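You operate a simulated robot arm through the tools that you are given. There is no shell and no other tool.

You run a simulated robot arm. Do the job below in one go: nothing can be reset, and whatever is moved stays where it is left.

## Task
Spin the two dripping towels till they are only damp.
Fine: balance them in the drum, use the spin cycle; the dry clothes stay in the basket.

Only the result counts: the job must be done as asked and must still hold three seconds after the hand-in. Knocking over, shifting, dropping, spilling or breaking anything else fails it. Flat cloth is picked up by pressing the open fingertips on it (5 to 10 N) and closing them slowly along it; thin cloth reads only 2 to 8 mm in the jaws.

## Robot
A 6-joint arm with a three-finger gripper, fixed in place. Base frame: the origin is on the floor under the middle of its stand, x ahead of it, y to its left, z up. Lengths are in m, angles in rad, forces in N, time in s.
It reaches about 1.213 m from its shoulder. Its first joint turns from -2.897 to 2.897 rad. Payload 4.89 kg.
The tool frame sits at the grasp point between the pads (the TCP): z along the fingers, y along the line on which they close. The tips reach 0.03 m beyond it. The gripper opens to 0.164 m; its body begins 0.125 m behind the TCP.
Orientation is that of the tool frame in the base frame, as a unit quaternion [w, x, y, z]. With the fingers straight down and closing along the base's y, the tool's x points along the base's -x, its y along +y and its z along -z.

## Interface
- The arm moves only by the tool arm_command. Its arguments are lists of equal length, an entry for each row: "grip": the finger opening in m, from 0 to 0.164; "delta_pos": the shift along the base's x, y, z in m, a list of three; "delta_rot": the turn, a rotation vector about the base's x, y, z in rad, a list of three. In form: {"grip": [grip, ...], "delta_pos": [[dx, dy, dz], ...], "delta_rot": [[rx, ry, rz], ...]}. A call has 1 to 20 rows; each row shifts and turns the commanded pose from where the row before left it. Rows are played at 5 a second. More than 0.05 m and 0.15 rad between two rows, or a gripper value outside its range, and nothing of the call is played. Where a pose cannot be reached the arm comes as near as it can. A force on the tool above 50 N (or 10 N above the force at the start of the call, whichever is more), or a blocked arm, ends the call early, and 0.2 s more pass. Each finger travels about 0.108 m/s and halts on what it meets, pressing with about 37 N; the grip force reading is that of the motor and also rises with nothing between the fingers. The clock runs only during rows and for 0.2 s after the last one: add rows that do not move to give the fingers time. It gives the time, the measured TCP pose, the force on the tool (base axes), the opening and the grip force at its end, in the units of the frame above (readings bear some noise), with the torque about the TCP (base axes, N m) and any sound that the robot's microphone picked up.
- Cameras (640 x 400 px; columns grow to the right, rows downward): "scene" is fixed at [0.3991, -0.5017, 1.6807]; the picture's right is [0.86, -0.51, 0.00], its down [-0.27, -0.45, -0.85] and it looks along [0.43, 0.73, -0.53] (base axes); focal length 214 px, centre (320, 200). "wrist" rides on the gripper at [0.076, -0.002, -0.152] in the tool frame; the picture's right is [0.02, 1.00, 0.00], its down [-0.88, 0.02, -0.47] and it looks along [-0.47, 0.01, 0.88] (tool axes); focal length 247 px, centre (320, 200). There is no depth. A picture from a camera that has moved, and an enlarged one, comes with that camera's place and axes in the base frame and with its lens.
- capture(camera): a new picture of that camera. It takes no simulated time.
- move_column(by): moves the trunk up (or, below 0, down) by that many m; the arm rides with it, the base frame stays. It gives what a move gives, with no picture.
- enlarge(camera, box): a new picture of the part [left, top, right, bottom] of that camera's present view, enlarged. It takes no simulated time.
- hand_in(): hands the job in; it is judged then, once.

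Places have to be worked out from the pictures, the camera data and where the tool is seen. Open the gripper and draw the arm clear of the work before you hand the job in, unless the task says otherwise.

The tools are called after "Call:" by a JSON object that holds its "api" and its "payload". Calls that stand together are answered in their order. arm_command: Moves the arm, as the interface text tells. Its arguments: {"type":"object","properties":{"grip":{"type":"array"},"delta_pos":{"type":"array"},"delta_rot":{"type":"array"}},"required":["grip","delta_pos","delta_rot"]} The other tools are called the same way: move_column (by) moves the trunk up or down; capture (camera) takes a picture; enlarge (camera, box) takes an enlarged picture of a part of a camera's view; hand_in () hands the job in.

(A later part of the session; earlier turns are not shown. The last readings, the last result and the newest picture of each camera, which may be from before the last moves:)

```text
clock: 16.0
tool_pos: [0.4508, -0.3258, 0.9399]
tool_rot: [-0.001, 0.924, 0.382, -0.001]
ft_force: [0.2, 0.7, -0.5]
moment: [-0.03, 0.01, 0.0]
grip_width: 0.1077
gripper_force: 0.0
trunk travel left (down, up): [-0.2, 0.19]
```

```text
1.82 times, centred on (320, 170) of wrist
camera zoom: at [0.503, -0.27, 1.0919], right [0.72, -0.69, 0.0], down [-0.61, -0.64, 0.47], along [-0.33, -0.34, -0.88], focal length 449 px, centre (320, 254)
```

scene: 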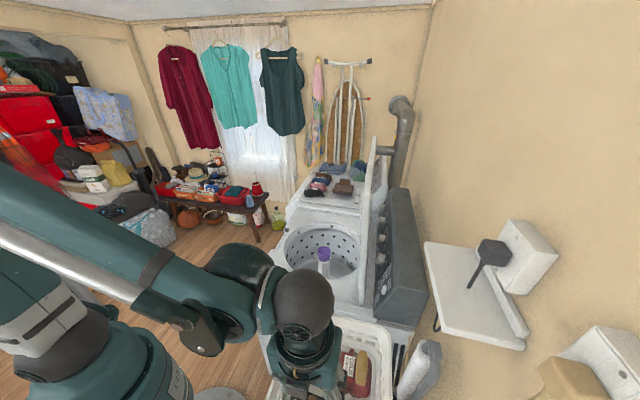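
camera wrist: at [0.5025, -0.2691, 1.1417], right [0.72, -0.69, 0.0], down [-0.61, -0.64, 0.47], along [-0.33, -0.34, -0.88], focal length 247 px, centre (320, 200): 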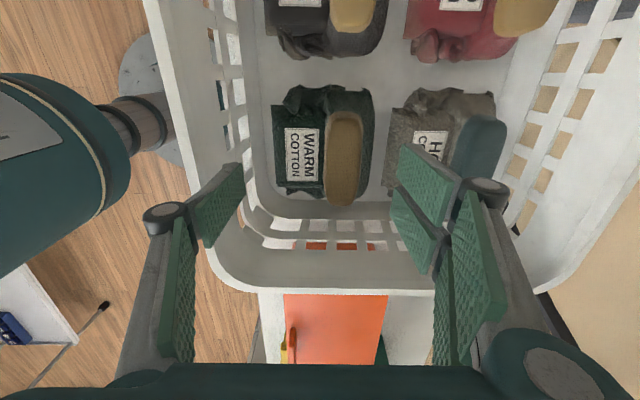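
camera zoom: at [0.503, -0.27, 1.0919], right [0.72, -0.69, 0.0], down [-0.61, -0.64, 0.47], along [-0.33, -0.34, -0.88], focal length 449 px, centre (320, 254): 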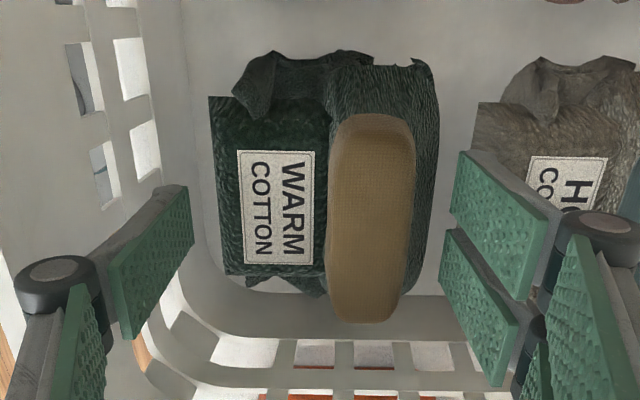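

No contact; fingertips are at both sides of WARM as intended. I continue down in 1 cm steps.

Call:
{"api": "arm_command", "payload": {"grip": [0.108, 0.108, 0.108], "delta_pos": [[0, 0, -0.01], [0, 0, -0.01], [0, 0, 0]], "delta_rot": [[0, 0, 0], [0, 0, 0], [0, 0, 0]]}}

Call:
{"api": "enlarge", "payload": {"camera": "wrist", "box": [200, 60, 440, 280]}}

```text
clock: 16.8
tool_pos: [0.4535, -0.3257, 0.921]
tool_rot: [0.0, 0.924, 0.383, 0.0]
ft_force: [4.4, -2.3, 2.2]
moment: [0.04, 0.06, -0.04]
grip_width: 0.1064
gripper_force: 0.0
trunk travel left (down, up): [-0.2, 0.19]
```

```text
1.82 times, centred on (320, 170) of wrist
camera zoom: at [0.5033, -0.2699, 1.0719], right [0.72, -0.69, 0.0], down [-0.61, -0.64, 0.47], along [-0.33, -0.34, -0.88], focal length 449 px, centre (320, 254)
```

zoom: 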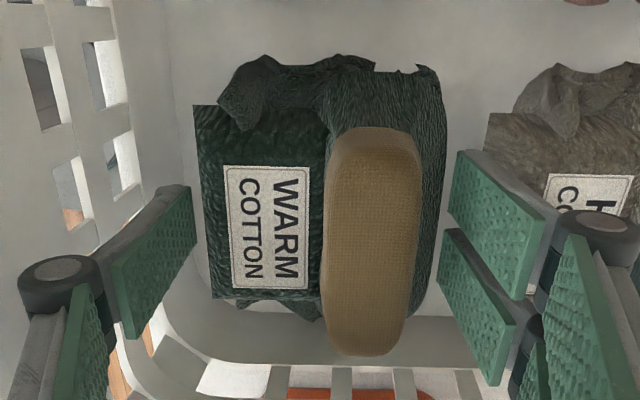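

A ~5 N side push along +b shows the left finger's back touching the basket wall. I narrow to 0.100 and recentre by 1–2 mm, then go 1 cm lower.

Call:
{"api": "arm_command", "payload": {"grip": [0.1, 0.1, 0.1, 0.1], "delta_pos": [[0.001, -0.001, 0], [0, 0, 0], [0, 0, -0.008], [0, 0, 0]], "delta_rot": [[0, 0, 0], [0, 0, 0], [0, 0, 0], [0, 0, 0]]}}

Call:
{"api": "enlarge", "payload": {"camera": "wrist", "box": [200, 60, 440, 280]}}

```text
clock: 17.8
tool_pos: [0.4522, -0.3266, 0.9124]
tool_rot: [0.0, 0.924, 0.383, 0.0]
ft_force: [-0.2, 0.4, -0.7]
moment: [0.01, -0.01, 0.0]
grip_width: 0.1001
gripper_force: 0.0
trunk travel left (down, up): [-0.2, 0.19]
```

```text
1.82 times, centred on (320, 170) of wrist
camera zoom: at [0.5044, -0.2703, 1.064], right [0.72, -0.69, 0.0], down [-0.61, -0.64, 0.47], along [-0.33, -0.34, -0.88], focal length 449 px, centre (320, 254)
```

zoom: 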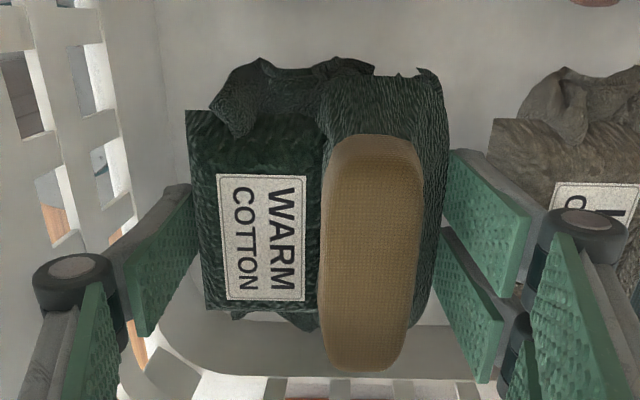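

No force now and the fingers flank the towel snugly. I go another 1.5 cm down.

Call:
{"api": "arm_command", "payload": {"grip": [0.1, 0.1, 0.1], "delta_pos": [[0, 0, -0.008], [0, 0, -0.007], [0, 0, 0]], "delta_rot": [[0, 0, 0], [0, 0, 0], [0, 0, 0]]}}

Call:
{"api": "enlarge", "payload": {"camera": "wrist", "box": [200, 60, 440, 280]}}

```text
clock: 18.6
tool_pos: [0.4527, -0.3265, 0.8972]
tool_rot: [0.0, 0.924, 0.382, 0.0]
ft_force: [0.3, -0.5, -0.2]
moment: [0.02, 0.0, 0.0]
grip_width: 0.1002
gripper_force: 0.0
trunk travel left (down, up): [-0.2, 0.19]
```

```text
1.82 times, centred on (320, 170) of wrist
camera zoom: at [0.5048, -0.2708, 1.0491], right [0.72, -0.69, 0.0], down [-0.61, -0.64, 0.47], along [-0.33, -0.34, -0.88], focal length 449 px, centre (320, 254)
```

zoom: 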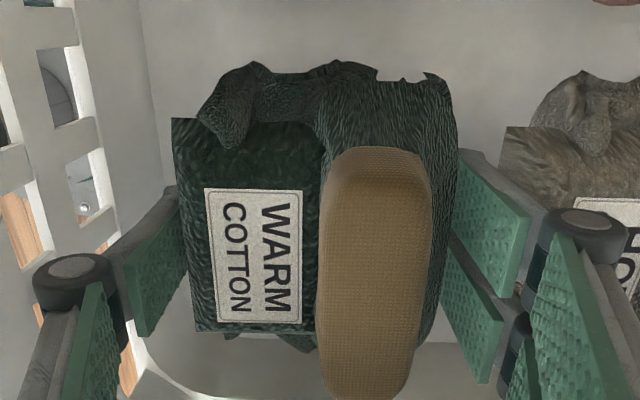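

Still free. I go 8 mm lower and then close slowly on the bundle.

Call:
{"api": "arm_command", "payload": {"grip": [0.1, 0.1, 0.095, 0.09, 0.085, 0.08, 0.075, 0.07, 0.07, 0.07], "delta_pos": [[0, 0, -0.006], [0, 0, 0], [0, 0, 0], [0, 0, 0], [0, 0, 0], [0, 0, 0], [0, 0, 0], [0, 0, 0], [0, 0, 0], [0, 0, 0]], "delta_rot": [[0, 0, 0], [0, 0, 0], [0, 0, 0], [0, 0, 0], [0, 0, 0], [0, 0, 0], [0, 0, 0], [0, 0, 0], [0, 0, 0], [0, 0, 0]]}}

Call:
{"api": "enlarge", "payload": {"camera": "wrist", "box": [200, 60, 440, 280]}}

```text
clock: 20.8
tool_pos: [0.453, -0.3266, 0.8916]
tool_rot: [0.0, 0.924, 0.382, 0.0]
ft_force: [1.4, -0.2, 6.6]
moment: [0.11, -0.11, -0.15]
grip_width: 0.0923
gripper_force: 37.3
trunk travel left (down, up): [-0.2, 0.19]
```

```text
1.82 times, centred on (320, 170) of wrist
camera zoom: at [0.5051, -0.2707, 1.0435], right [0.72, -0.69, 0.0], down [-0.61, -0.64, 0.47], along [-0.33, -0.34, -0.88], focal length 449 px, centre (320, 254)
```

zoom: 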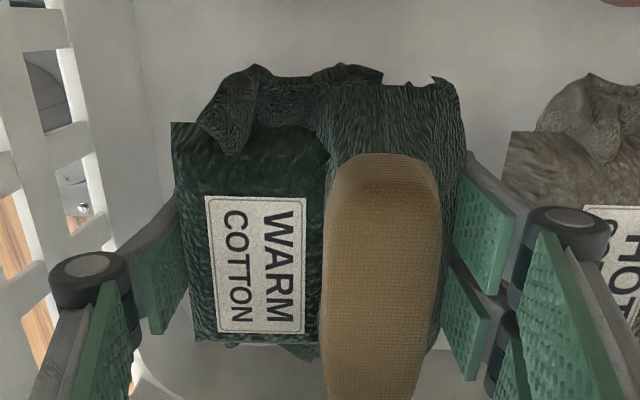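

The bundle is gripped (0.092 m, 37 N). I lift it a few centimetres and read the weight.

Call:
{"api": "arm_command", "payload": {"grip": [0.07, 0.07, 0.07, 0.07, 0.07], "delta_pos": [[0, 0, 0.01], [0, 0, 0.015], [0, 0, 0.015], [0, 0, 0], [0, 0, 0]], "delta_rot": [[0, 0, 0], [0, 0, 0], [0, 0, 0], [0, 0, 0], [0, 0, 0]]}}

Call:
{"api": "capture", "payload": {"camera": "wrist"}}

```text
clock: 22.0
tool_pos: [0.4527, -0.3255, 0.9324]
tool_rot: [0.0, 0.924, 0.383, 0.0]
ft_force: [1.2, -4.0, 33.9]
moment: [0.01, 0.25, 0.85]
grip_width: 0.0694
gripper_force: 23.4
trunk travel left (down, up): [-0.2, 0.19]
```

```text
taken
camera wrist: at [0.5041, -0.2697, 1.084], right [0.72, -0.69, 0.0], down [-0.61, -0.64, 0.47], along [-0.33, -0.34, -0.88], focal length 247 px, centre (320, 200)
```

wrist: 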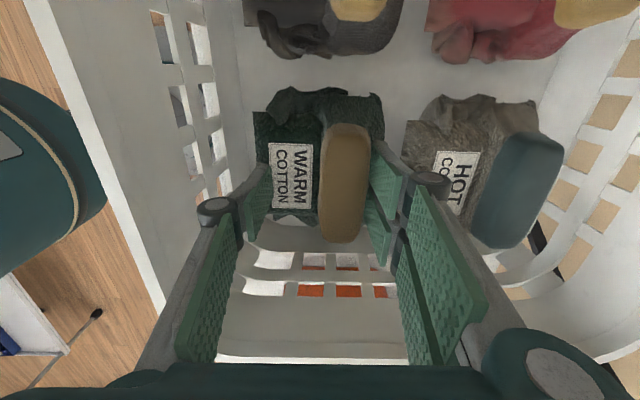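

The reading of +34 N upward with the fingers narrowed to 0.069 says the fingers slid up off the bundle's sides. I open again and look.

Call:
{"api": "arm_command", "payload": {"grip": [0.085, 0.1, 0.1, 0.1], "delta_pos": [[0, 0, 0], [0, 0, 0], [0, 0, 0.01], [0, 0, 0]], "delta_rot": [[0, 0, 0], [0, 0, 0], [0, 0, 0], [0, 0, 0]]}}

Call:
{"api": "capture", "payload": {"camera": "wrist"}}

Call:
{"api": "enlarge", "payload": {"camera": "wrist", "box": [200, 60, 440, 280]}}

```text
clock: 23.0
tool_pos: [0.4533, -0.3248, 0.9401]
tool_rot: [0.0, 0.924, 0.382, 0.0]
ft_force: [0.6, 0.5, 0.2]
moment: [-0.02, -0.02, -0.01]
grip_width: 0.0998
gripper_force: 0.0
trunk travel left (down, up): [-0.2, 0.19]
```

```text
taken
camera wrist: at [0.5044, -0.27, 1.0926], right [0.72, -0.69, 0.0], down [-0.61, -0.64, 0.47], along [-0.33, -0.34, -0.88], focal length 247 px, centre (320, 200)
```

wrist: 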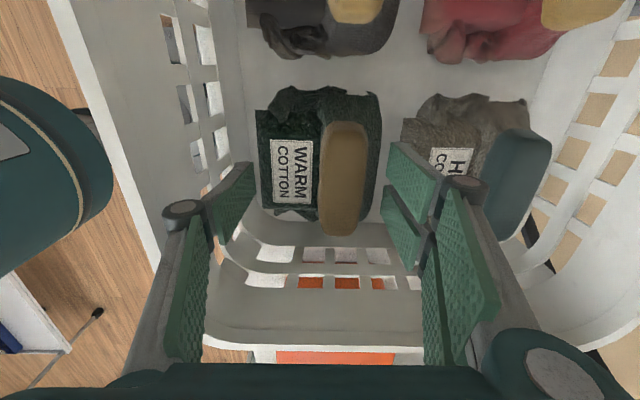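

```text
1.82 times, centred on (320, 170) of wrist
camera zoom: at [0.5044, -0.27, 1.0926], right [0.72, -0.69, 0.0], down [-0.61, -0.64, 0.47], along [-0.33, -0.34, -0.88], focal length 449 px, centre (320, 254)
```

zoom: 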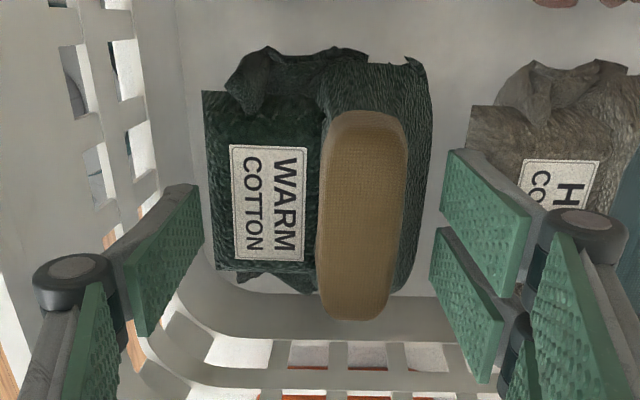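

The towel stayed in place; its sides slope, so a side grip wedges off. The raised roll seems to be the proper thing to pinch, so I look at its shape closely.

Call:
{"api": "enlarge", "payload": {"camera": "wrist", "box": [300, 100, 400, 250]}}

Call:
{"api": "enlarge", "payload": {"camera": "wrist", "box": [390, 80, 570, 260]}}

Call:
{"api": "enlarge", "payload": {"camera": "scene", "box": [300, 330, 400, 400]}}

```text
2.67 times, centred on (350, 175) of wrist
camera zoom: at [0.5044, -0.27, 1.0926], right [0.72, -0.69, 0.0], down [-0.61, -0.64, 0.47], along [-0.33, -0.34, -0.88], focal length 659 px, centre (240, 267)
```

zoom: 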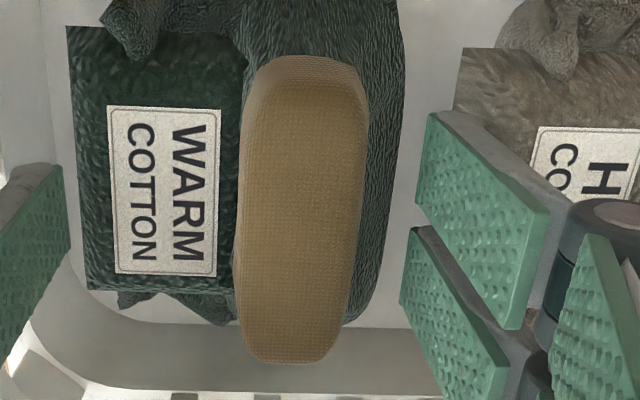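

```text
2.22 times, centred on (480, 170) of wrist
camera zoom: at [0.5044, -0.27, 1.0926], right [0.72, -0.69, 0.0], down [-0.61, -0.64, 0.47], along [-0.33, -0.34, -0.88], focal length 549 px, centre (-36, 267)
```

zoom: 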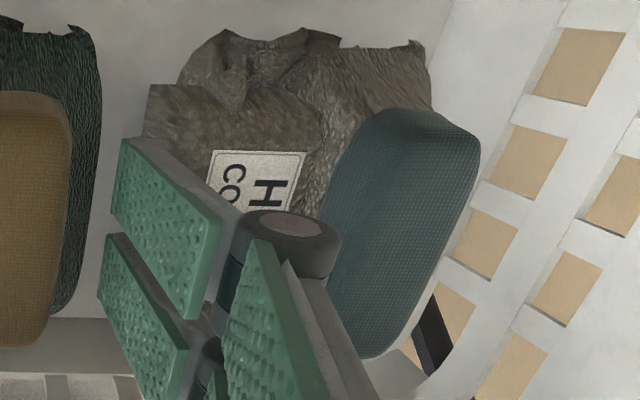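

```text
5.71 times, centred on (350, 365) of scene
camera zoom: at [0.3991, -0.5017, 1.6807], right [0.86, -0.51, 0.0], down [-0.27, -0.45, -0.85], along [0.43, 0.73, -0.53], focal length 1226 px, centre (149, -743)
```

zoom: 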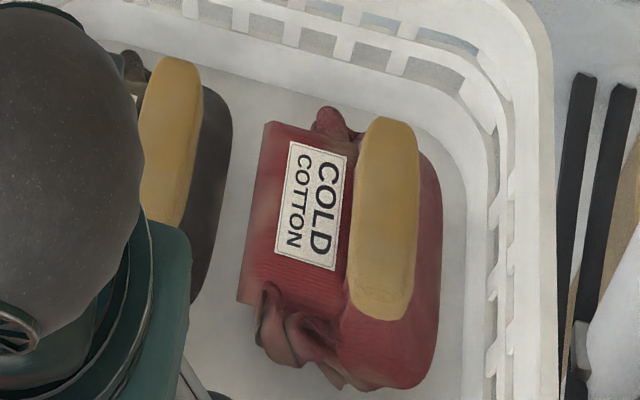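

Comparing sizes across heights, the roll is a ridge ~0.03 m thick whose top is at z≈0.96, standing ~4 cm above the labelled flap (z≈0.92), centred at a≈0.10, b≈0.565. I rise, shift over it, narrow to 0.07 and come down to straddle it.

Call:
{"api": "arm_command", "payload": {"grip": [0.1, 0.1, 0.07, 0.07, 0.07, 0.07], "delta_pos": [[0, 0, 0.025], [0.005, -0.001, 0.025], [0.012, -0.0018, 0], [0, 0, 0], [0, 0, -0.015], [0, 0, 0]], "delta_rot": [[0, 0, 0], [0, 0, 0], [0, 0, 0], [0, 0, 0], [0, 0, 0], [0, 0, 0]]}}

Call:
{"api": "capture", "payload": {"camera": "wrist"}}

Call:
{"api": "enlarge", "payload": {"camera": "wrist", "box": [220, 80, 440, 280]}}

```text
clock: 24.4
tool_pos: [0.4689, -0.3282, 0.975]
tool_rot: [0.0, 0.924, 0.383, 0.001]
ft_force: [-0.6, -0.7, 0.5]
moment: [0.02, 0.06, 0.01]
grip_width: 0.0703
gripper_force: 0.0
trunk travel left (down, up): [-0.2, 0.19]
```

```text
taken
camera wrist: at [0.521, -0.273, 1.1274], right [0.72, -0.69, 0.0], down [-0.61, -0.64, 0.47], along [-0.33, -0.34, -0.88], focal length 247 px, centre (320, 200)
```

wrist: 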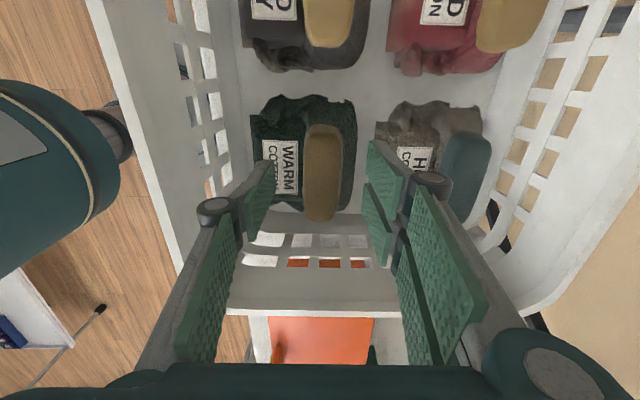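

```text
2.00 times, centred on (330, 180) of wrist
camera zoom: at [0.521, -0.273, 1.1274], right [0.72, -0.69, 0.0], down [-0.61, -0.64, 0.47], along [-0.33, -0.34, -0.88], focal length 494 px, centre (300, 240)
```

zoom: 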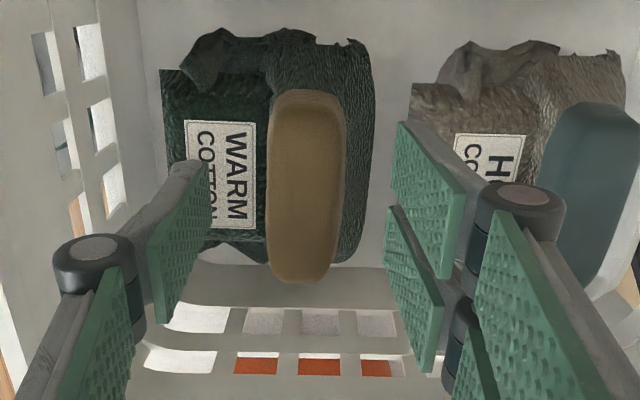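

The ridge is centred between the fingers. I lower 1.8 cm and close gently on it.

Call:
{"api": "arm_command", "payload": {"grip": [0.07, 0.07, 0.06, 0.05, 0.04, 0.03, 0.02, 0.015, 0.015, 0.015], "delta_pos": [[0.0005, -0.0005, -0.01], [0, 0, -0.008], [0, 0, 0], [0, 0, 0], [0, 0, 0], [0, 0, 0], [0, 0, 0], [0, 0, 0], [0, 0, 0], [0, 0, 0]], "delta_rot": [[0, 0, 0], [0, 0, 0], [0, 0, 0], [0, 0, 0], [0, 0, 0], [0, 0, 0], [0, 0, 0], [0, 0, 0], [0, 0, 0], [0, 0, 0]]}}

Call:
{"api": "capture", "payload": {"camera": "wrist"}}

```text
clock: 26.6
tool_pos: [0.4706, -0.3287, 0.9569]
tool_rot: [0.0, 0.924, 0.382, 0.0]
ft_force: [-0.1, 0.4, 0.1]
moment: [0.02, 0.01, 0.01]
grip_width: 0.0151
gripper_force: 0.2
trunk travel left (down, up): [-0.2, 0.19]
```

```text
taken
camera wrist: at [0.5215, -0.2736, 1.1096], right [0.72, -0.69, 0.0], down [-0.61, -0.64, 0.47], along [-0.33, -0.34, -0.88], focal length 247 px, centre (320, 200)
```

wrist: 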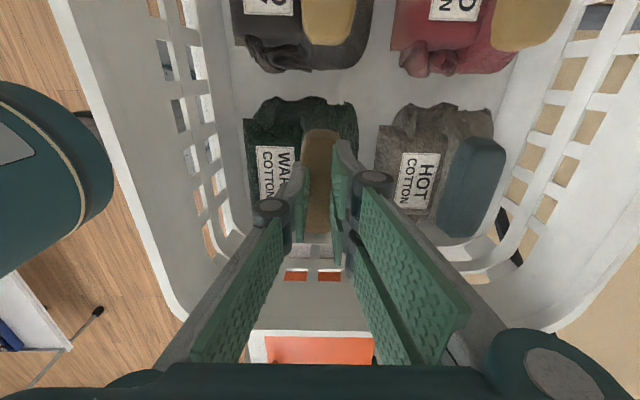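

The fingers met nothing: the ridge's top is below the tips (z≈0.927), so it is around 0.92 with the flap near 0.90. I reopen to 0.065 and lower in small steps, watching for touch.

Call:
{"api": "arm_command", "payload": {"grip": [0.065, 0.065, 0.065, 0.065, 0.065], "delta_pos": [[0, 0, 0], [0, 0, 0], [0, 0, -0.01], [0, 0, -0.008], [0, 0, 0]], "delta_rot": [[0, 0, 0], [0, 0, 0], [0, 0, 0], [0, 0, 0], [0, 0, 0]]}}

Call:
{"api": "enlarge", "payload": {"camera": "wrist", "box": [220, 80, 440, 280]}}

```text
clock: 27.8
tool_pos: [0.4699, -0.33, 0.9393]
tool_rot: [-0.001, 0.923, 0.384, 0.0]
ft_force: [0.0, -0.6, 0.3]
moment: [0.01, 0.02, 0.03]
grip_width: 0.0647
gripper_force: 0.1
trunk travel left (down, up): [-0.2, 0.19]
```

```text
2.00 times, centred on (330, 180) of wrist
camera zoom: at [0.5219, -0.2742, 1.0917], right [0.72, -0.69, 0.0], down [-0.61, -0.64, 0.47], along [-0.33, -0.34, -0.88], focal length 494 px, centre (300, 240)
```

zoom: 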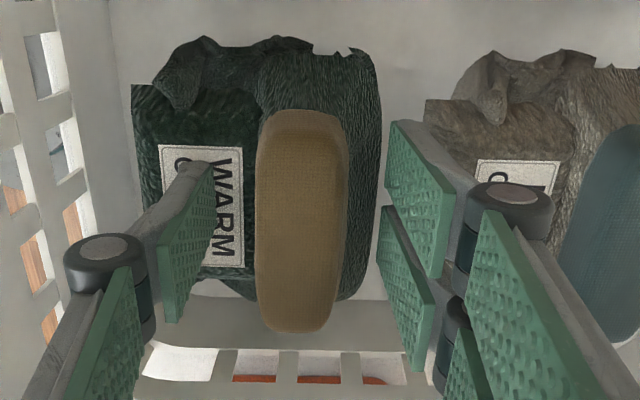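

Still no touch at tip height 0.909. I lower 6 mm more, then another 6 mm, reading the force.

Call:
{"api": "arm_command", "payload": {"grip": [0.065, 0.065], "delta_pos": [[0, 0, -0.006], [0, 0, 0]], "delta_rot": [[0, 0, 0], [0, 0, 0]]}}

Call:
{"api": "arm_command", "payload": {"grip": [0.065, 0.065], "delta_pos": [[0, 0, -0.005], [0, 0, 0]], "delta_rot": [[0, 0, 0], [0, 0, 0]]}}

```text
clock: 28.4
tool_pos: [0.4679, -0.3281, 0.9359]
tool_rot: [0.0, 0.924, 0.383, 0.0]
ft_force: [-9.0, 7.8, 33.7]
moment: [1.44, 0.79, 0.15]
grip_width: 0.0742
gripper_force: 9.5
trunk travel left (down, up): [-0.2, 0.19]
```

```text
clock: 28.8
tool_pos: [0.4663, -0.3271, 0.932]
tool_rot: [0.0, 0.924, 0.383, 0.0]
ft_force: [-13.6, 12.3, 38.5]
moment: [1.56, 0.88, 0.3]
grip_width: 0.0798
gripper_force: 12.9
trunk travel left (down, up): [-0.2, 0.19]
stopped in row 1: the force on the tool passed its limit at 54 N (the readings are from after the stop); the commanded pose is now the measured one
```

Hard contact (about 38 N) at tip height ≈0.903: the right fingers stand on the towel's body beside the ridge. I back off 5 mm and then close on the ridge.

Call:
{"api": "arm_command", "payload": {"grip": [0.065, 0.065, 0.055, 0.045, 0.035, 0.03, 0.025, 0.02, 0.015, 0.015], "delta_pos": [[0.001, -0.001, 0.006], [0, 0, 0], [0, 0, 0], [0, 0, 0], [0, 0, 0], [0, 0, 0], [0, 0, 0], [0, 0, 0], [0, 0, 0], [0, 0, 0]], "delta_rot": [[0, 0, 0], [0, 0, 0], [0, 0, 0], [0, 0, 0], [0, 0, 0], [0, 0, 0], [0, 0, 0], [0, 0, 0], [0, 0, 0], [0, 0, 0]]}}

Call:
{"api": "capture", "payload": {"camera": "wrist"}}

```text
clock: 30.6
tool_pos: [0.4681, -0.3298, 0.938]
tool_rot: [-0.001, 0.924, 0.382, 0.0]
ft_force: [-4.4, 0.5, 43.5]
moment: [1.26, 0.52, 0.14]
grip_width: 0.039
gripper_force: 36.6
trunk travel left (down, up): [-0.2, 0.19]
stopped in row 9: the force on the tool passed its limit at 53 N (the readings are from after the stop); the commanded pose is now the measured one
```

```text
taken
camera wrist: at [0.5213, -0.274, 1.0897], right [0.72, -0.69, 0.0], down [-0.61, -0.64, 0.47], along [-0.33, -0.34, -0.88], focal length 247 px, centre (320, 200)
```

wrist: 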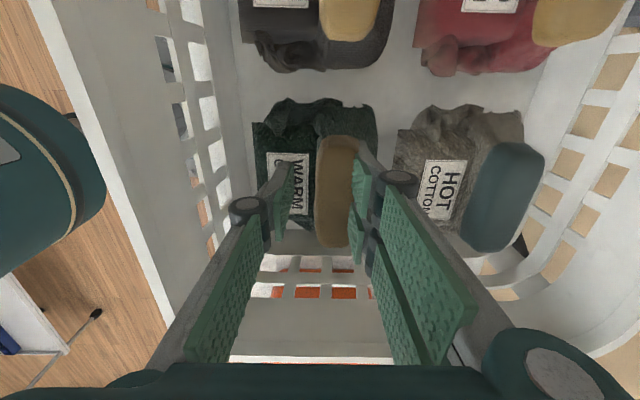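

The fingers now hold the ridge at 0.039 m with full grip force, but closing presses down with ~43 N. I raise in small steps to see whether the towel comes along.

Call:
{"api": "arm_command", "payload": {"grip": [0.03, 0.03, 0.03], "delta_pos": [[0, 0, 0.005], [0, 0, 0.003], [0, 0, 0]], "delta_rot": [[0, 0, 0], [0, 0, 0], [0, 0, 0]]}}

Call:
{"api": "arm_command", "payload": {"grip": [0.03, 0.03, 0.03], "delta_pos": [[0, 0, 0.01], [0, 0, 0.01], [0, 0, 0]], "delta_rot": [[0, 0, 0], [0, 0, 0], [0, 0, 0]]}}

Call:
{"api": "capture", "payload": {"camera": "wrist"}}

```text
clock: 31.4
tool_pos: [0.4698, -0.3287, 0.9447]
tool_rot: [-0.002, 0.924, 0.382, 0.0]
ft_force: [0.0, 0.3, -0.6]
moment: [-0.05, -0.01, -0.01]
grip_width: 0.03
gripper_force: 0.0
trunk travel left (down, up): [-0.2, 0.19]
```

```text
clock: 32.2
tool_pos: [0.4705, -0.3314, 0.9663]
tool_rot: [-0.002, 0.924, 0.382, -0.001]
ft_force: [-0.1, -0.6, -0.1]
moment: [0.01, -0.02, -0.05]
grip_width: 0.0301
gripper_force: 0.0
trunk travel left (down, up): [-0.2, 0.19]
```

```text
taken
camera wrist: at [0.5222, -0.2744, 1.117], right [0.72, -0.69, 0.0], down [-0.61, -0.64, 0.47], along [-0.33, -0.34, -0.88], focal length 247 px, centre (320, 200)
```

wrist: 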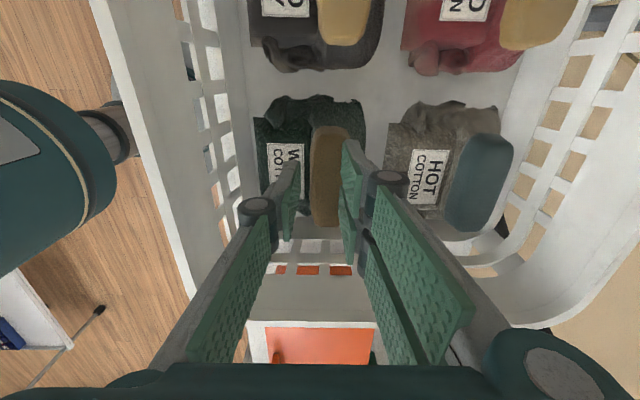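

The fingers slid off the low ridge again at tip height ~0.915, so the ridge stands only ~1 cm proud. A deep side grip is needed: my first one had tips probably only at mid-height of the bundle, since the tips retract when opened. I rise, open to 0.10, recentre and check alignment.

Call:
{"api": "arm_command", "payload": {"grip": [0.06, 0.1, 0.1, 0.1], "delta_pos": [[0, 0, 0.024], [-0.0125, 0.0041, 0], [0, 0, 0], [0, 0, 0]], "delta_rot": [[0, 0, 0], [0, 0, 0], [0, 0, 0], [0, 0, 0]]}}

Call:
{"api": "capture", "payload": {"camera": "wrist"}}

Call:
{"api": "enlarge", "payload": {"camera": "wrist", "box": [220, 60, 440, 240]}}

```text
clock: 33.2
tool_pos: [0.4575, -0.3252, 0.9895]
tool_rot: [-0.001, 0.924, 0.383, -0.001]
ft_force: [0.9, 0.6, -0.1]
moment: [0.02, -0.04, -0.04]
grip_width: 0.1001
gripper_force: 0.0
trunk travel left (down, up): [-0.2, 0.19]
```

```text
taken
camera wrist: at [0.5097, -0.2702, 1.1405], right [0.72, -0.69, 0.0], down [-0.61, -0.64, 0.47], along [-0.33, -0.34, -0.88], focal length 247 px, centre (320, 200)
```

wrist: 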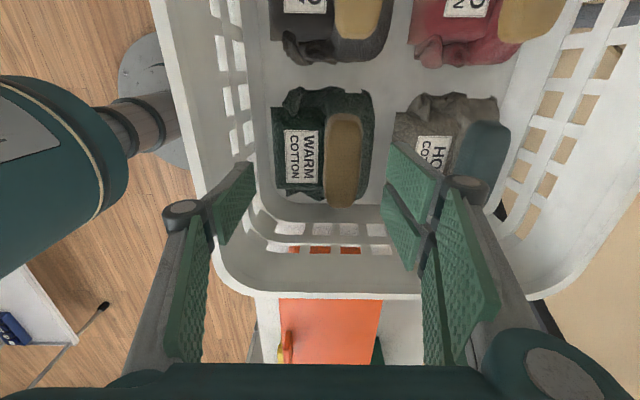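

```text
2.22 times, centred on (330, 150) of wrist
camera zoom: at [0.5097, -0.2702, 1.1405], right [0.72, -0.69, 0.0], down [-0.61, -0.64, 0.47], along [-0.33, -0.34, -0.88], focal length 549 px, centre (298, 311)
```

zoom: 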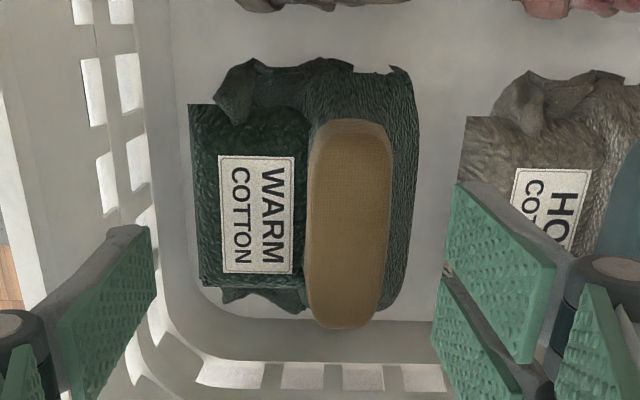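

WARM now spans b≈0.507–0.605 and there is more room to HOT. I shift 2.7 mm, set 0.103, and descend to z=0.90 first.

Call:
{"api": "arm_command", "payload": {"grip": [0.103, 0.103, 0.103, 0.103, 0.103, 0.103, 0.103], "delta_pos": [[0.0019, -0.0019, -0.02], [0, 0, -0.02], [0, 0, -0.02], [0, 0, -0.015], [0, 0, -0.01], [0, 0, -0.005], [0, 0, 0]], "delta_rot": [[0, 0, 0], [0, 0, 0], [0, 0, 0], [0, 0, 0], [0, 0, 0], [0, 0, 0], [0, 0, 0]]}}

Call:
{"api": "enlarge", "payload": {"camera": "wrist", "box": [200, 60, 440, 280]}}

```text
clock: 34.8
tool_pos: [0.4599, -0.3274, 0.8981]
tool_rot: [-0.001, 0.924, 0.383, 0.0]
ft_force: [3.5, -2.6, 1.1]
moment: [0.07, 0.07, -0.03]
grip_width: 0.1016
gripper_force: 0.1
trunk travel left (down, up): [-0.2, 0.19]
```

```text
1.82 times, centred on (320, 170) of wrist
camera zoom: at [0.5123, -0.272, 1.0508], right [0.72, -0.69, 0.0], down [-0.61, -0.64, 0.47], along [-0.33, -0.34, -0.88], focal length 449 px, centre (320, 254)
```

zoom: 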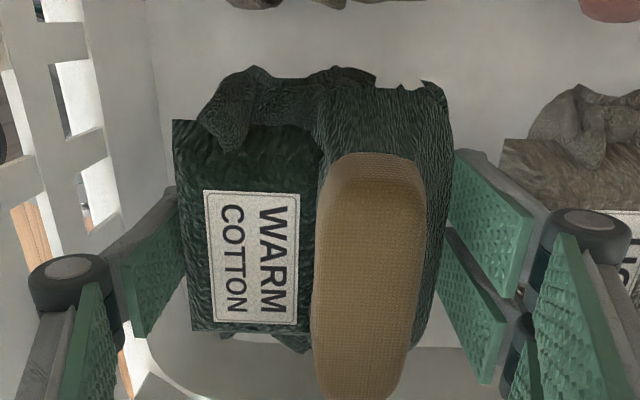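

Only a slight wall touch (4 N). I narrow to 0.098 and go 6 mm deeper at a time.

Call:
{"api": "arm_command", "payload": {"grip": [0.098, 0.098, 0.098, 0.098], "delta_pos": [[0, 0, 0], [0, 0, -0.006], [0, 0, -0.004], [0, 0, 0]], "delta_rot": [[0, 0, 0], [0, 0, 0], [0, 0, 0], [0, 0, 0]]}}

Call:
{"api": "arm_command", "payload": {"grip": [0.098, 0.098, 0.098], "delta_pos": [[0, 0, -0.005], [0, 0, -0.004], [0, 0, 0]], "delta_rot": [[0, 0, 0], [0, 0, 0], [0, 0, 0]]}}

Call:
{"api": "enlarge", "payload": {"camera": "wrist", "box": [200, 60, 440, 280]}}

```text
clock: 35.8
tool_pos: [0.4591, -0.3277, 0.8912]
tool_rot: [-0.001, 0.924, 0.383, 0.0]
ft_force: [9.4, -4.4, 41.0]
moment: [-0.79, -0.85, 0.06]
grip_width: 0.0997
gripper_force: 11.4
trunk travel left (down, up): [-0.2, 0.19]
```

```text
clock: 36.1
tool_pos: [0.4603, -0.327, 0.8914]
tool_rot: [0.001, 0.924, 0.383, 0.001]
ft_force: [-0.2, 0.6, 60.3]
moment: [0.28, -0.09, -0.25]
grip_width: 0.0935
gripper_force: 36.8
trunk travel left (down, up): [-0.2, 0.19]
stopped in row 1: the force on the tool passed its limit at 70 N (the readings are from after the stop); the commanded pose is now the measured one
```

```text
1.82 times, centred on (320, 170) of wrist
camera zoom: at [0.5115, -0.272, 1.0429], right [0.72, -0.69, 0.0], down [-0.61, -0.64, 0.47], along [-0.33, -0.34, -0.88], focal length 449 px, centre (320, 254)
```

zoom: 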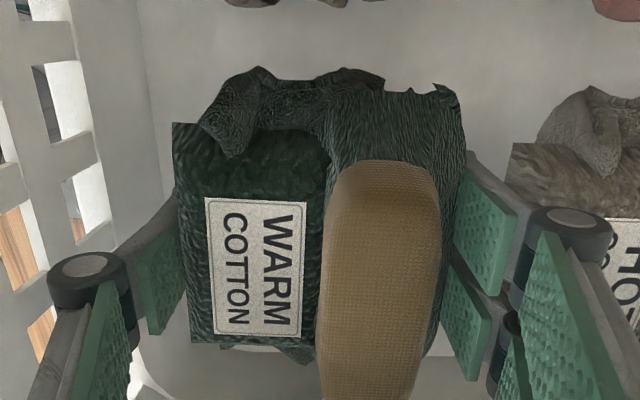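

The fingertips are now on the basket floor (60 N is too much), so I ease up a few mm, close fully and lift in tiny steps, reading the force at each, to understand how it slips.

Call:
{"api": "arm_command", "payload": {"grip": [0.098, 0.098], "delta_pos": [[0, 0, 0.003], [0, 0, 0]], "delta_rot": [[0, 0, 0], [0, 0, 0]]}}

Call:
{"api": "arm_command", "payload": {"grip": [0.09, 0.08, 0.07, 0.06, 0.06], "delta_pos": [[0, 0, 0], [0, 0, 0], [0, 0, 0], [0, 0, 0], [0, 0, 0]], "delta_rot": [[0, 0, 0], [0, 0, 0], [0, 0, 0], [0, 0, 0], [0, 0, 0]]}}

Call:
{"api": "arm_command", "payload": {"grip": [0.06, 0.06], "delta_pos": [[0, 0, 0.004], [0, 0, 0]], "delta_rot": [[0, 0, 0], [0, 0, 0]]}}

Call:
{"api": "arm_command", "payload": {"grip": [0.06, 0.06], "delta_pos": [[0, 0, 0.004], [0, 0, 0]], "delta_rot": [[0, 0, 0], [0, 0, 0]]}}

```text
clock: 36.7
tool_pos: [0.4597, -0.3291, 0.8921]
tool_rot: [0.0, 0.924, 0.382, 0.0]
ft_force: [-0.3, 0.1, 0.5]
moment: [0.01, 0.02, 0.0]
grip_width: 0.0981
gripper_force: 0.1
trunk travel left (down, up): [-0.2, 0.19]
```

```text
clock: 37.9
tool_pos: [0.46, -0.3276, 0.8925]
tool_rot: [0.0, 0.924, 0.383, 0.0]
ft_force: [-0.1, 0.5, 0.1]
moment: [0.01, 0.01, -0.03]
grip_width: 0.0934
gripper_force: 36.9
trunk travel left (down, up): [-0.2, 0.19]
```

```text
clock: 38.5
tool_pos: [0.4592, -0.329, 0.8961]
tool_rot: [0.0, 0.924, 0.382, 0.001]
ft_force: [-0.1, 0.1, -2.3]
moment: [0.02, -0.01, 0.01]
grip_width: 0.0931
gripper_force: 37.6
trunk travel left (down, up): [-0.2, 0.19]
```

```text
clock: 39.1
tool_pos: [0.4599, -0.3287, 0.9004]
tool_rot: [0.001, 0.924, 0.383, 0.0]
ft_force: [0.2, 0.2, -2.8]
moment: [0.01, -0.02, 0.01]
grip_width: 0.0931
gripper_force: 36.8
trunk travel left (down, up): [-0.2, 0.19]
```

This time the load reads a steady -2.8 N at constant width 0.093: the towel is lifting (~0.28 kg). I keep lifting slowly.

Call:
{"api": "arm_command", "payload": {"grip": [0.06, 0.06, 0.06, 0.06], "delta_pos": [[0, 0, 0.006], [0, 0, 0.006], [0, 0, 0.008], [0, 0, 0]], "delta_rot": [[0, 0, 0], [0, 0, 0], [0, 0, 0], [0, 0, 0]]}}

Call:
{"api": "capture", "payload": {"camera": "wrist"}}

```text
clock: 40.1
tool_pos: [0.4607, -0.3277, 0.9188]
tool_rot: [0.0, 0.924, 0.382, 0.0]
ft_force: [-0.5, 0.2, -2.1]
moment: [0.02, 0.01, -0.02]
grip_width: 0.0932
gripper_force: 37.0
trunk travel left (down, up): [-0.2, 0.19]
```

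```text
taken
camera wrist: at [0.5124, -0.2728, 1.0719], right [0.72, -0.69, 0.0], down [-0.61, -0.64, 0.47], along [-0.33, -0.34, -0.88], focal length 247 px, centre (320, 200)
```

wrist: 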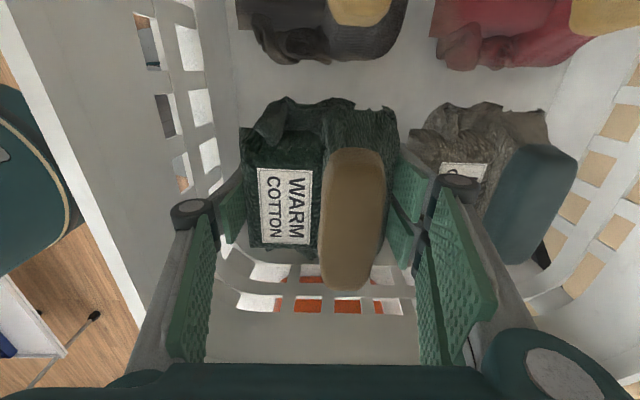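

Held firmly. I continue lifting to about z=1.2 and check for dripping.

Call:
{"api": "arm_command", "payload": {"grip": [0.06, 0.06, 0.06, 0.06, 0.06, 0.06, 0.06, 0.06, 0.06, 0.06, 0.06, 0.06, 0.06, 0.06, 0.06, 0.06], "delta_pos": [[0, 0, 0.01], [0, 0, 0.015], [0, 0, 0.02], [0, 0, 0.02], [0, 0, 0.02], [0, 0, 0.02], [0, 0, 0.02], [0, 0, 0.02], [0, 0, 0.02], [0, 0, 0.02], [0, 0, 0.02], [0, 0, 0.02], [0, 0, 0.02], [0, 0, 0.02], [0, 0, 0.01], [0, 0, 0]], "delta_rot": [[0, 0, 0], [0, 0, 0], [0, 0, 0], [0, 0, 0], [0, 0, 0], [0, 0, 0], [0, 0, 0], [0, 0, 0], [0, 0, 0], [0, 0, 0], [0, 0, 0], [0, 0, 0], [0, 0, 0], [0, 0, 0], [0, 0, 0], [0, 0, 0]]}}

Call:
{"api": "capture", "payload": {"camera": "wrist"}}

Call:
{"api": "capture", "payload": {"camera": "scene"}}

```text
clock: 43.5
tool_pos: [0.4607, -0.3287, 1.1958]
tool_rot: [-0.001, 0.924, 0.383, 0.0]
ft_force: [0.6, 0.0, -2.6]
moment: [0.01, -0.03, 0.01]
grip_width: 0.0931
gripper_force: 36.5
trunk travel left (down, up): [-0.2, 0.19]
```

```text
taken
camera wrist: at [0.5128, -0.273, 1.3474], right [0.72, -0.69, 0.0], down [-0.61, -0.64, 0.47], along [-0.33, -0.34, -0.88], focal length 247 px, centre (320, 200)
```

wrist: 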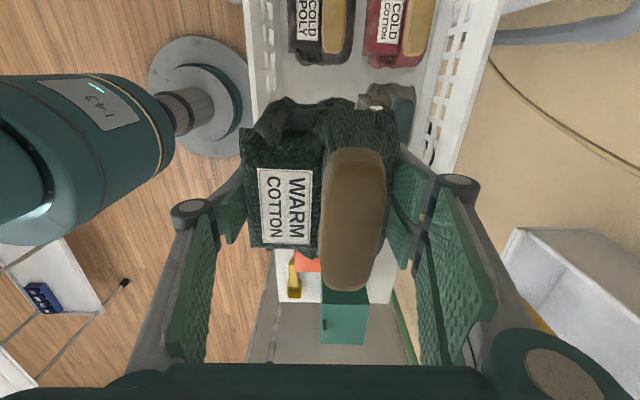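

```text
taken
```

scene: 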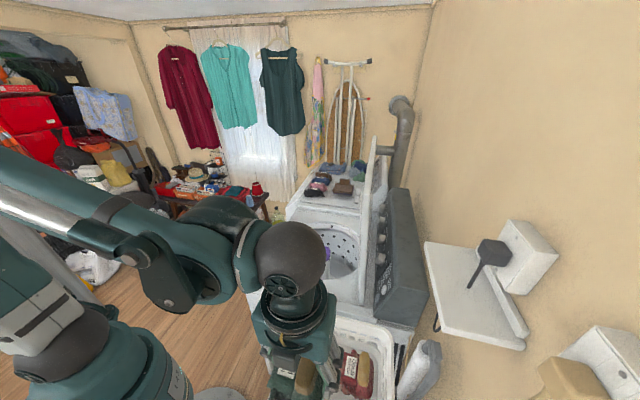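

Call:
{"api": "enlarge", "payload": {"camera": "wrist", "box": [220, 80, 440, 310]}}

Call:
{"api": "enlarge", "payload": {"camera": "wrist", "box": [260, 0, 460, 130]}}

Call:
{"api": "enlarge", "payload": {"camera": "scene", "box": [240, 320, 400, 400]}}

```text
1.74 times, centred on (330, 195) of wrist
camera zoom: at [0.5128, -0.273, 1.3474], right [0.72, -0.69, 0.0], down [-0.61, -0.64, 0.47], along [-0.33, -0.34, -0.88], focal length 430 px, centre (303, 209)
```

zoom: 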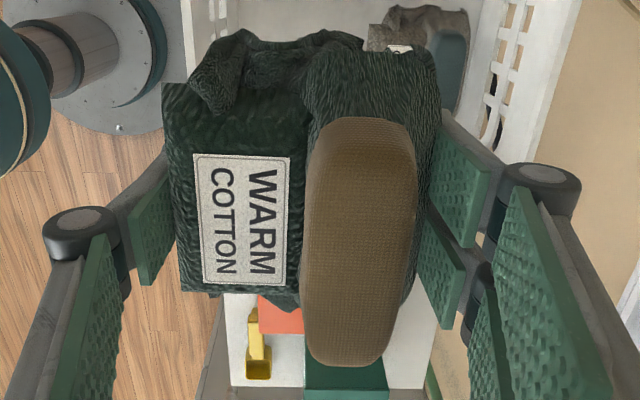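

```text
3.08 times, centred on (360, 65) of wrist
camera zoom: at [0.5128, -0.273, 1.3474], right [0.72, -0.69, 0.0], down [-0.61, -0.64, 0.47], along [-0.33, -0.34, -0.88], focal length 760 px, centre (197, 615)
```

zoom: 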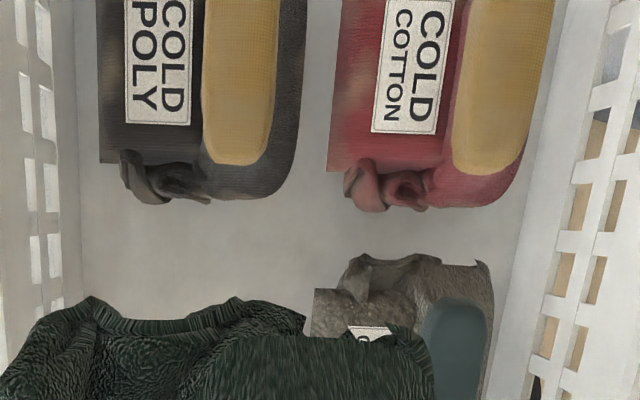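

```text
4.00 times, centred on (320, 360) of scene
camera zoom: at [0.3991, -0.5017, 1.6807], right [0.86, -0.51, 0.0], down [-0.27, -0.45, -0.85], along [0.43, 0.73, -0.53], focal length 858 px, centre (320, -440)
```

zoom: 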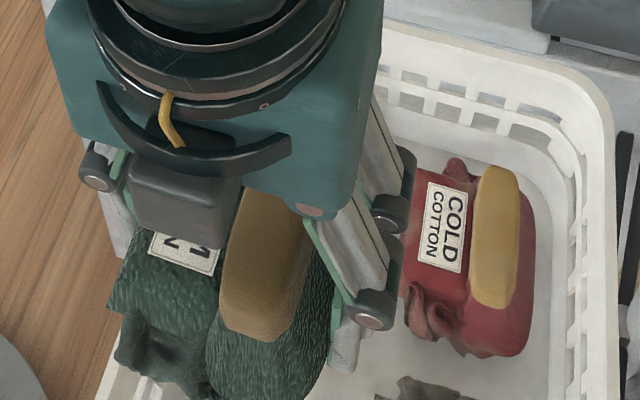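

Uniformly dark, soaked terry: this is a towel. I carry it at z≈1.2 to above the drum's basket-side half, (0.734, 0.115).

Call:
{"api": "arm_command", "payload": {"grip": [0.06, 0.06, 0.06, 0.06, 0.06, 0.06, 0.06, 0.06, 0.06, 0.06, 0.06, 0.06, 0.06, 0.06, 0.06], "delta_pos": [[0.0195, 0.03168, 0], [0.0195, 0.03168, 0], [0.0195, 0.03168, 0], [0.0195, 0.03168, 0], [0.0195, 0.03168, 0], [0.0195, 0.03168, 0], [0.0195, 0.03168, 0], [0.0195, 0.03168, 0], [0.0195, 0.03168, 0], [0.0195, 0.03168, 0], [0.0195, 0.03168, 0], [0.0195, 0.03168, 0], [0.0195, 0.03168, 0], [0.0195, 0.03168, 0], [0, 0, 0]], "delta_rot": [[0, 0, 0], [0, 0, 0], [0, 0, 0], [0, 0, 0], [0, 0, 0], [0, 0, 0], [0, 0, 0], [0, 0, 0], [0, 0, 0], [0, 0, 0], [0, 0, 0], [0, 0, 0], [0, 0, 0], [0, 0, 0], [0, 0, 0]]}}

Call:
{"api": "capture", "payload": {"camera": "wrist"}}

Call:
{"api": "capture", "payload": {"camera": "scene"}}

```text
clock: 46.7
tool_pos: [0.7328, 0.117, 1.1943]
tool_rot: [0.001, 0.924, 0.383, -0.001]
ft_force: [0.8, 0.0, -2.4]
moment: [-0.03, 0.06, -0.01]
grip_width: 0.0929
gripper_force: 37.0
trunk travel left (down, up): [-0.2, 0.19]
```

```text
taken
camera wrist: at [0.785, 0.1724, 1.3461], right [0.72, -0.69, 0.0], down [-0.61, -0.64, 0.47], along [-0.33, -0.34, -0.88], focal length 247 px, centre (320, 200)
```

wrist: 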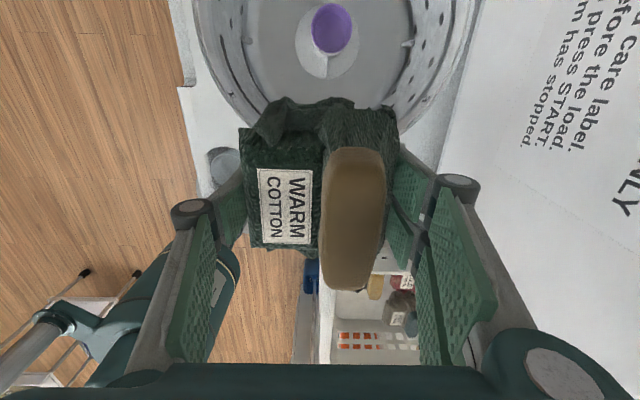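

```text
taken
```

scene: 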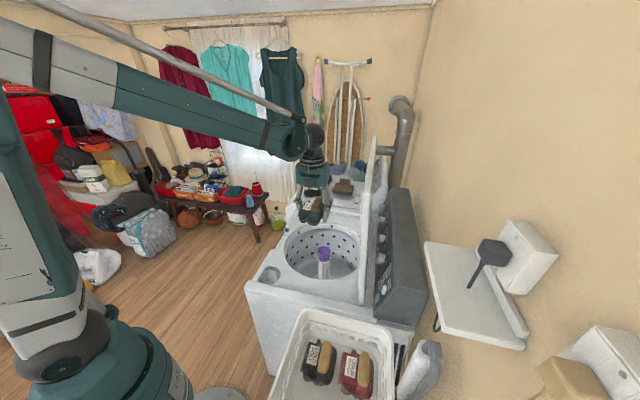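

The drum axis fits a≈0.726, b≈0.449 (x≈0.83, y≈0.197), radius ≈0.195, agitator cap top near z≈0.85. I shift slightly so the towel hangs at 0.115 m from the axis and lower to z=0.95.

Call:
{"api": "arm_command", "payload": {"grip": [0.06, 0.06, 0.06, 0.06, 0.06, 0.06, 0.06, 0.06, 0.06], "delta_pos": [[0.0152, -0.0025, 0], [0, 0, -0.03], [0, 0, -0.035], [0, 0, -0.035], [0, 0, -0.035], [0, 0, -0.035], [0, 0, -0.035], [0, 0, -0.035], [0, 0, 0]], "delta_rot": [[0, 0, 0], [0, 0, 0], [0, 0, 0], [0, 0, 0], [0, 0, 0], [0, 0, 0], [0, 0, 0], [0, 0, 0], [0, 0, 0]]}}

Call:
{"api": "capture", "payload": {"camera": "wrist"}}

Call:
{"api": "enlarge", "payload": {"camera": "scene", "box": [240, 130, 400, 300]}}

```text
clock: 48.7
tool_pos: [0.7482, 0.1156, 0.9543]
tool_rot: [0.0, 0.924, 0.382, 0.001]
ft_force: [-0.1, 0.1, -2.3]
moment: [-0.03, 0.08, -0.01]
grip_width: 0.0928
gripper_force: 37.3
trunk travel left (down, up): [-0.2, 0.19]
```

```text
taken
camera wrist: at [0.8001, 0.1699, 1.1065], right [0.72, -0.69, 0.0], down [-0.61, -0.64, 0.47], along [-0.33, -0.34, -0.88], focal length 247 px, centre (320, 200)
```

wrist: 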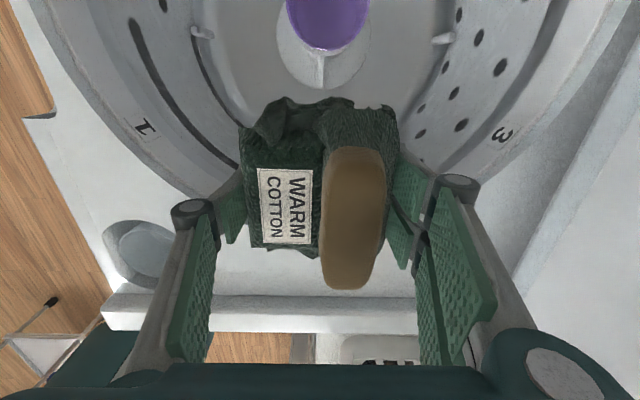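

```text
2.35 times, centred on (320, 215) of scene
camera zoom: at [0.3991, -0.5017, 1.6807], right [0.86, -0.51, 0.0], down [-0.27, -0.45, -0.85], along [0.43, 0.73, -0.53], focal length 505 px, centre (320, 165)
```

zoom: 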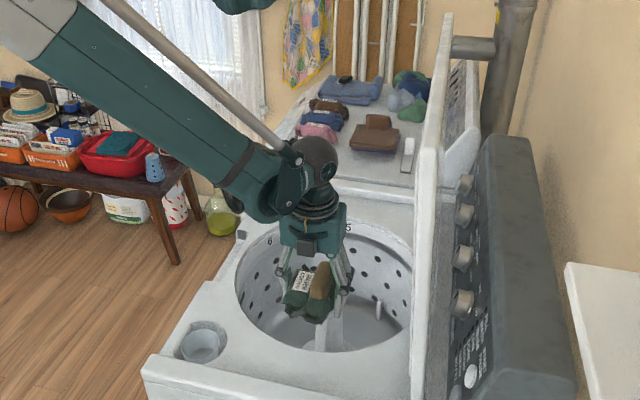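

Rim numbers 1 and 3 are visible left and right of the towel, so it hangs at station 2, opposite station 5. I lower on, checking contact.

Call:
{"api": "arm_command", "payload": {"grip": [0.06, 0.06, 0.06, 0.06, 0.06, 0.06, 0.06, 0.06], "delta_pos": [[0, 0, -0.02], [0, 0, -0.02], [0, 0, -0.02], [0, 0, -0.02], [0, 0, -0.02], [0, 0, -0.02], [0, 0, -0.02], [0, 0, 0]], "delta_rot": [[0, 0, 0], [0, 0, 0], [0, 0, 0], [0, 0, 0], [0, 0, 0], [0, 0, 0], [0, 0, 0], [0, 0, 0]]}}

Call:
{"api": "capture", "payload": {"camera": "wrist"}}

Call:
{"api": "enlarge", "payload": {"camera": "scene", "box": [240, 150, 400, 300]}}

```text
clock: 50.5
tool_pos: [0.747, 0.1132, 0.8147]
tool_rot: [0.001, 0.924, 0.383, 0.0]
ft_force: [0.0, -0.2, -2.4]
moment: [-0.02, 0.0, 0.03]
grip_width: 0.0927
gripper_force: 37.4
trunk travel left (down, up): [-0.2, 0.19]
```

```text
taken
camera wrist: at [0.8, 0.1685, 0.967], right [0.72, -0.69, 0.0], down [-0.61, -0.64, 0.47], along [-0.33, -0.34, -0.88], focal length 247 px, centre (320, 200)
```

wrist: 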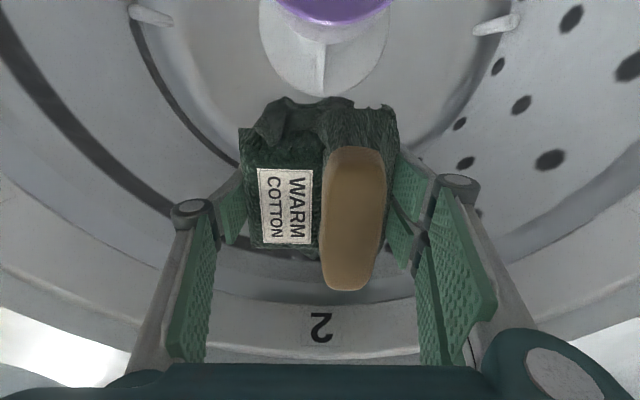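

```text
2.67 times, centred on (320, 225) of scene
camera zoom: at [0.3991, -0.5017, 1.6807], right [0.86, -0.51, 0.0], down [-0.27, -0.45, -0.85], along [0.43, 0.73, -0.53], focal length 572 px, centre (320, 133)
```

zoom: 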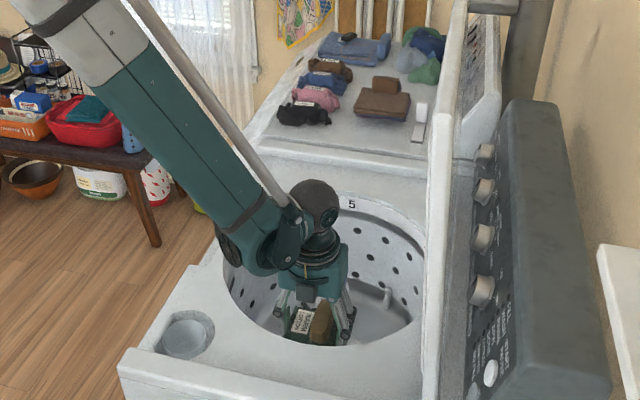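

Station 2's number is straight behind the towel. I go down another 5 cm carefully.

Call:
{"api": "arm_command", "payload": {"grip": [0.06, 0.06, 0.06, 0.06, 0.06, 0.06], "delta_pos": [[0, 0, -0.01], [0, 0, -0.01], [0, 0, -0.01], [0, 0, -0.01], [0, 0, -0.01], [0, 0, 0]], "delta_rot": [[0, 0, 0], [0, 0, 0], [0, 0, 0], [0, 0, 0], [0, 0, 0], [0, 0, 0]]}}

Call:
{"api": "capture", "payload": {"camera": "wrist"}}

Call:
{"api": "enlarge", "payload": {"camera": "scene", "box": [270, 200, 370, 290]}}

```text
clock: 51.9
tool_pos: [0.7489, 0.1124, 0.7656]
tool_rot: [0.0, 0.924, 0.382, 0.0]
ft_force: [0.3, -0.4, -2.8]
moment: [-0.01, -0.02, 0.01]
grip_width: 0.0927
gripper_force: 37.3
trunk travel left (down, up): [-0.2, 0.19]
```

```text
taken
camera wrist: at [0.8007, 0.1684, 0.917], right [0.72, -0.69, 0.0], down [-0.61, -0.64, 0.47], along [-0.33, -0.34, -0.88], focal length 247 px, centre (320, 200)
```

wrist: 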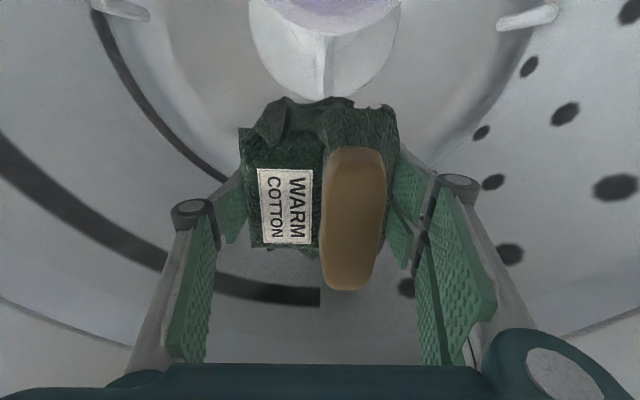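

```text
4.44 times, centred on (320, 245) of scene
camera zoom: at [0.3991, -0.5017, 1.6807], right [0.86, -0.51, 0.0], down [-0.27, -0.45, -0.85], along [0.43, 0.73, -0.53], focal length 953 px, centre (320, 0)
```

zoom: 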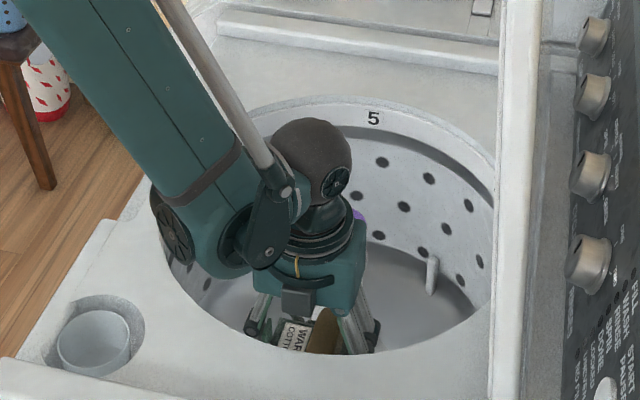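

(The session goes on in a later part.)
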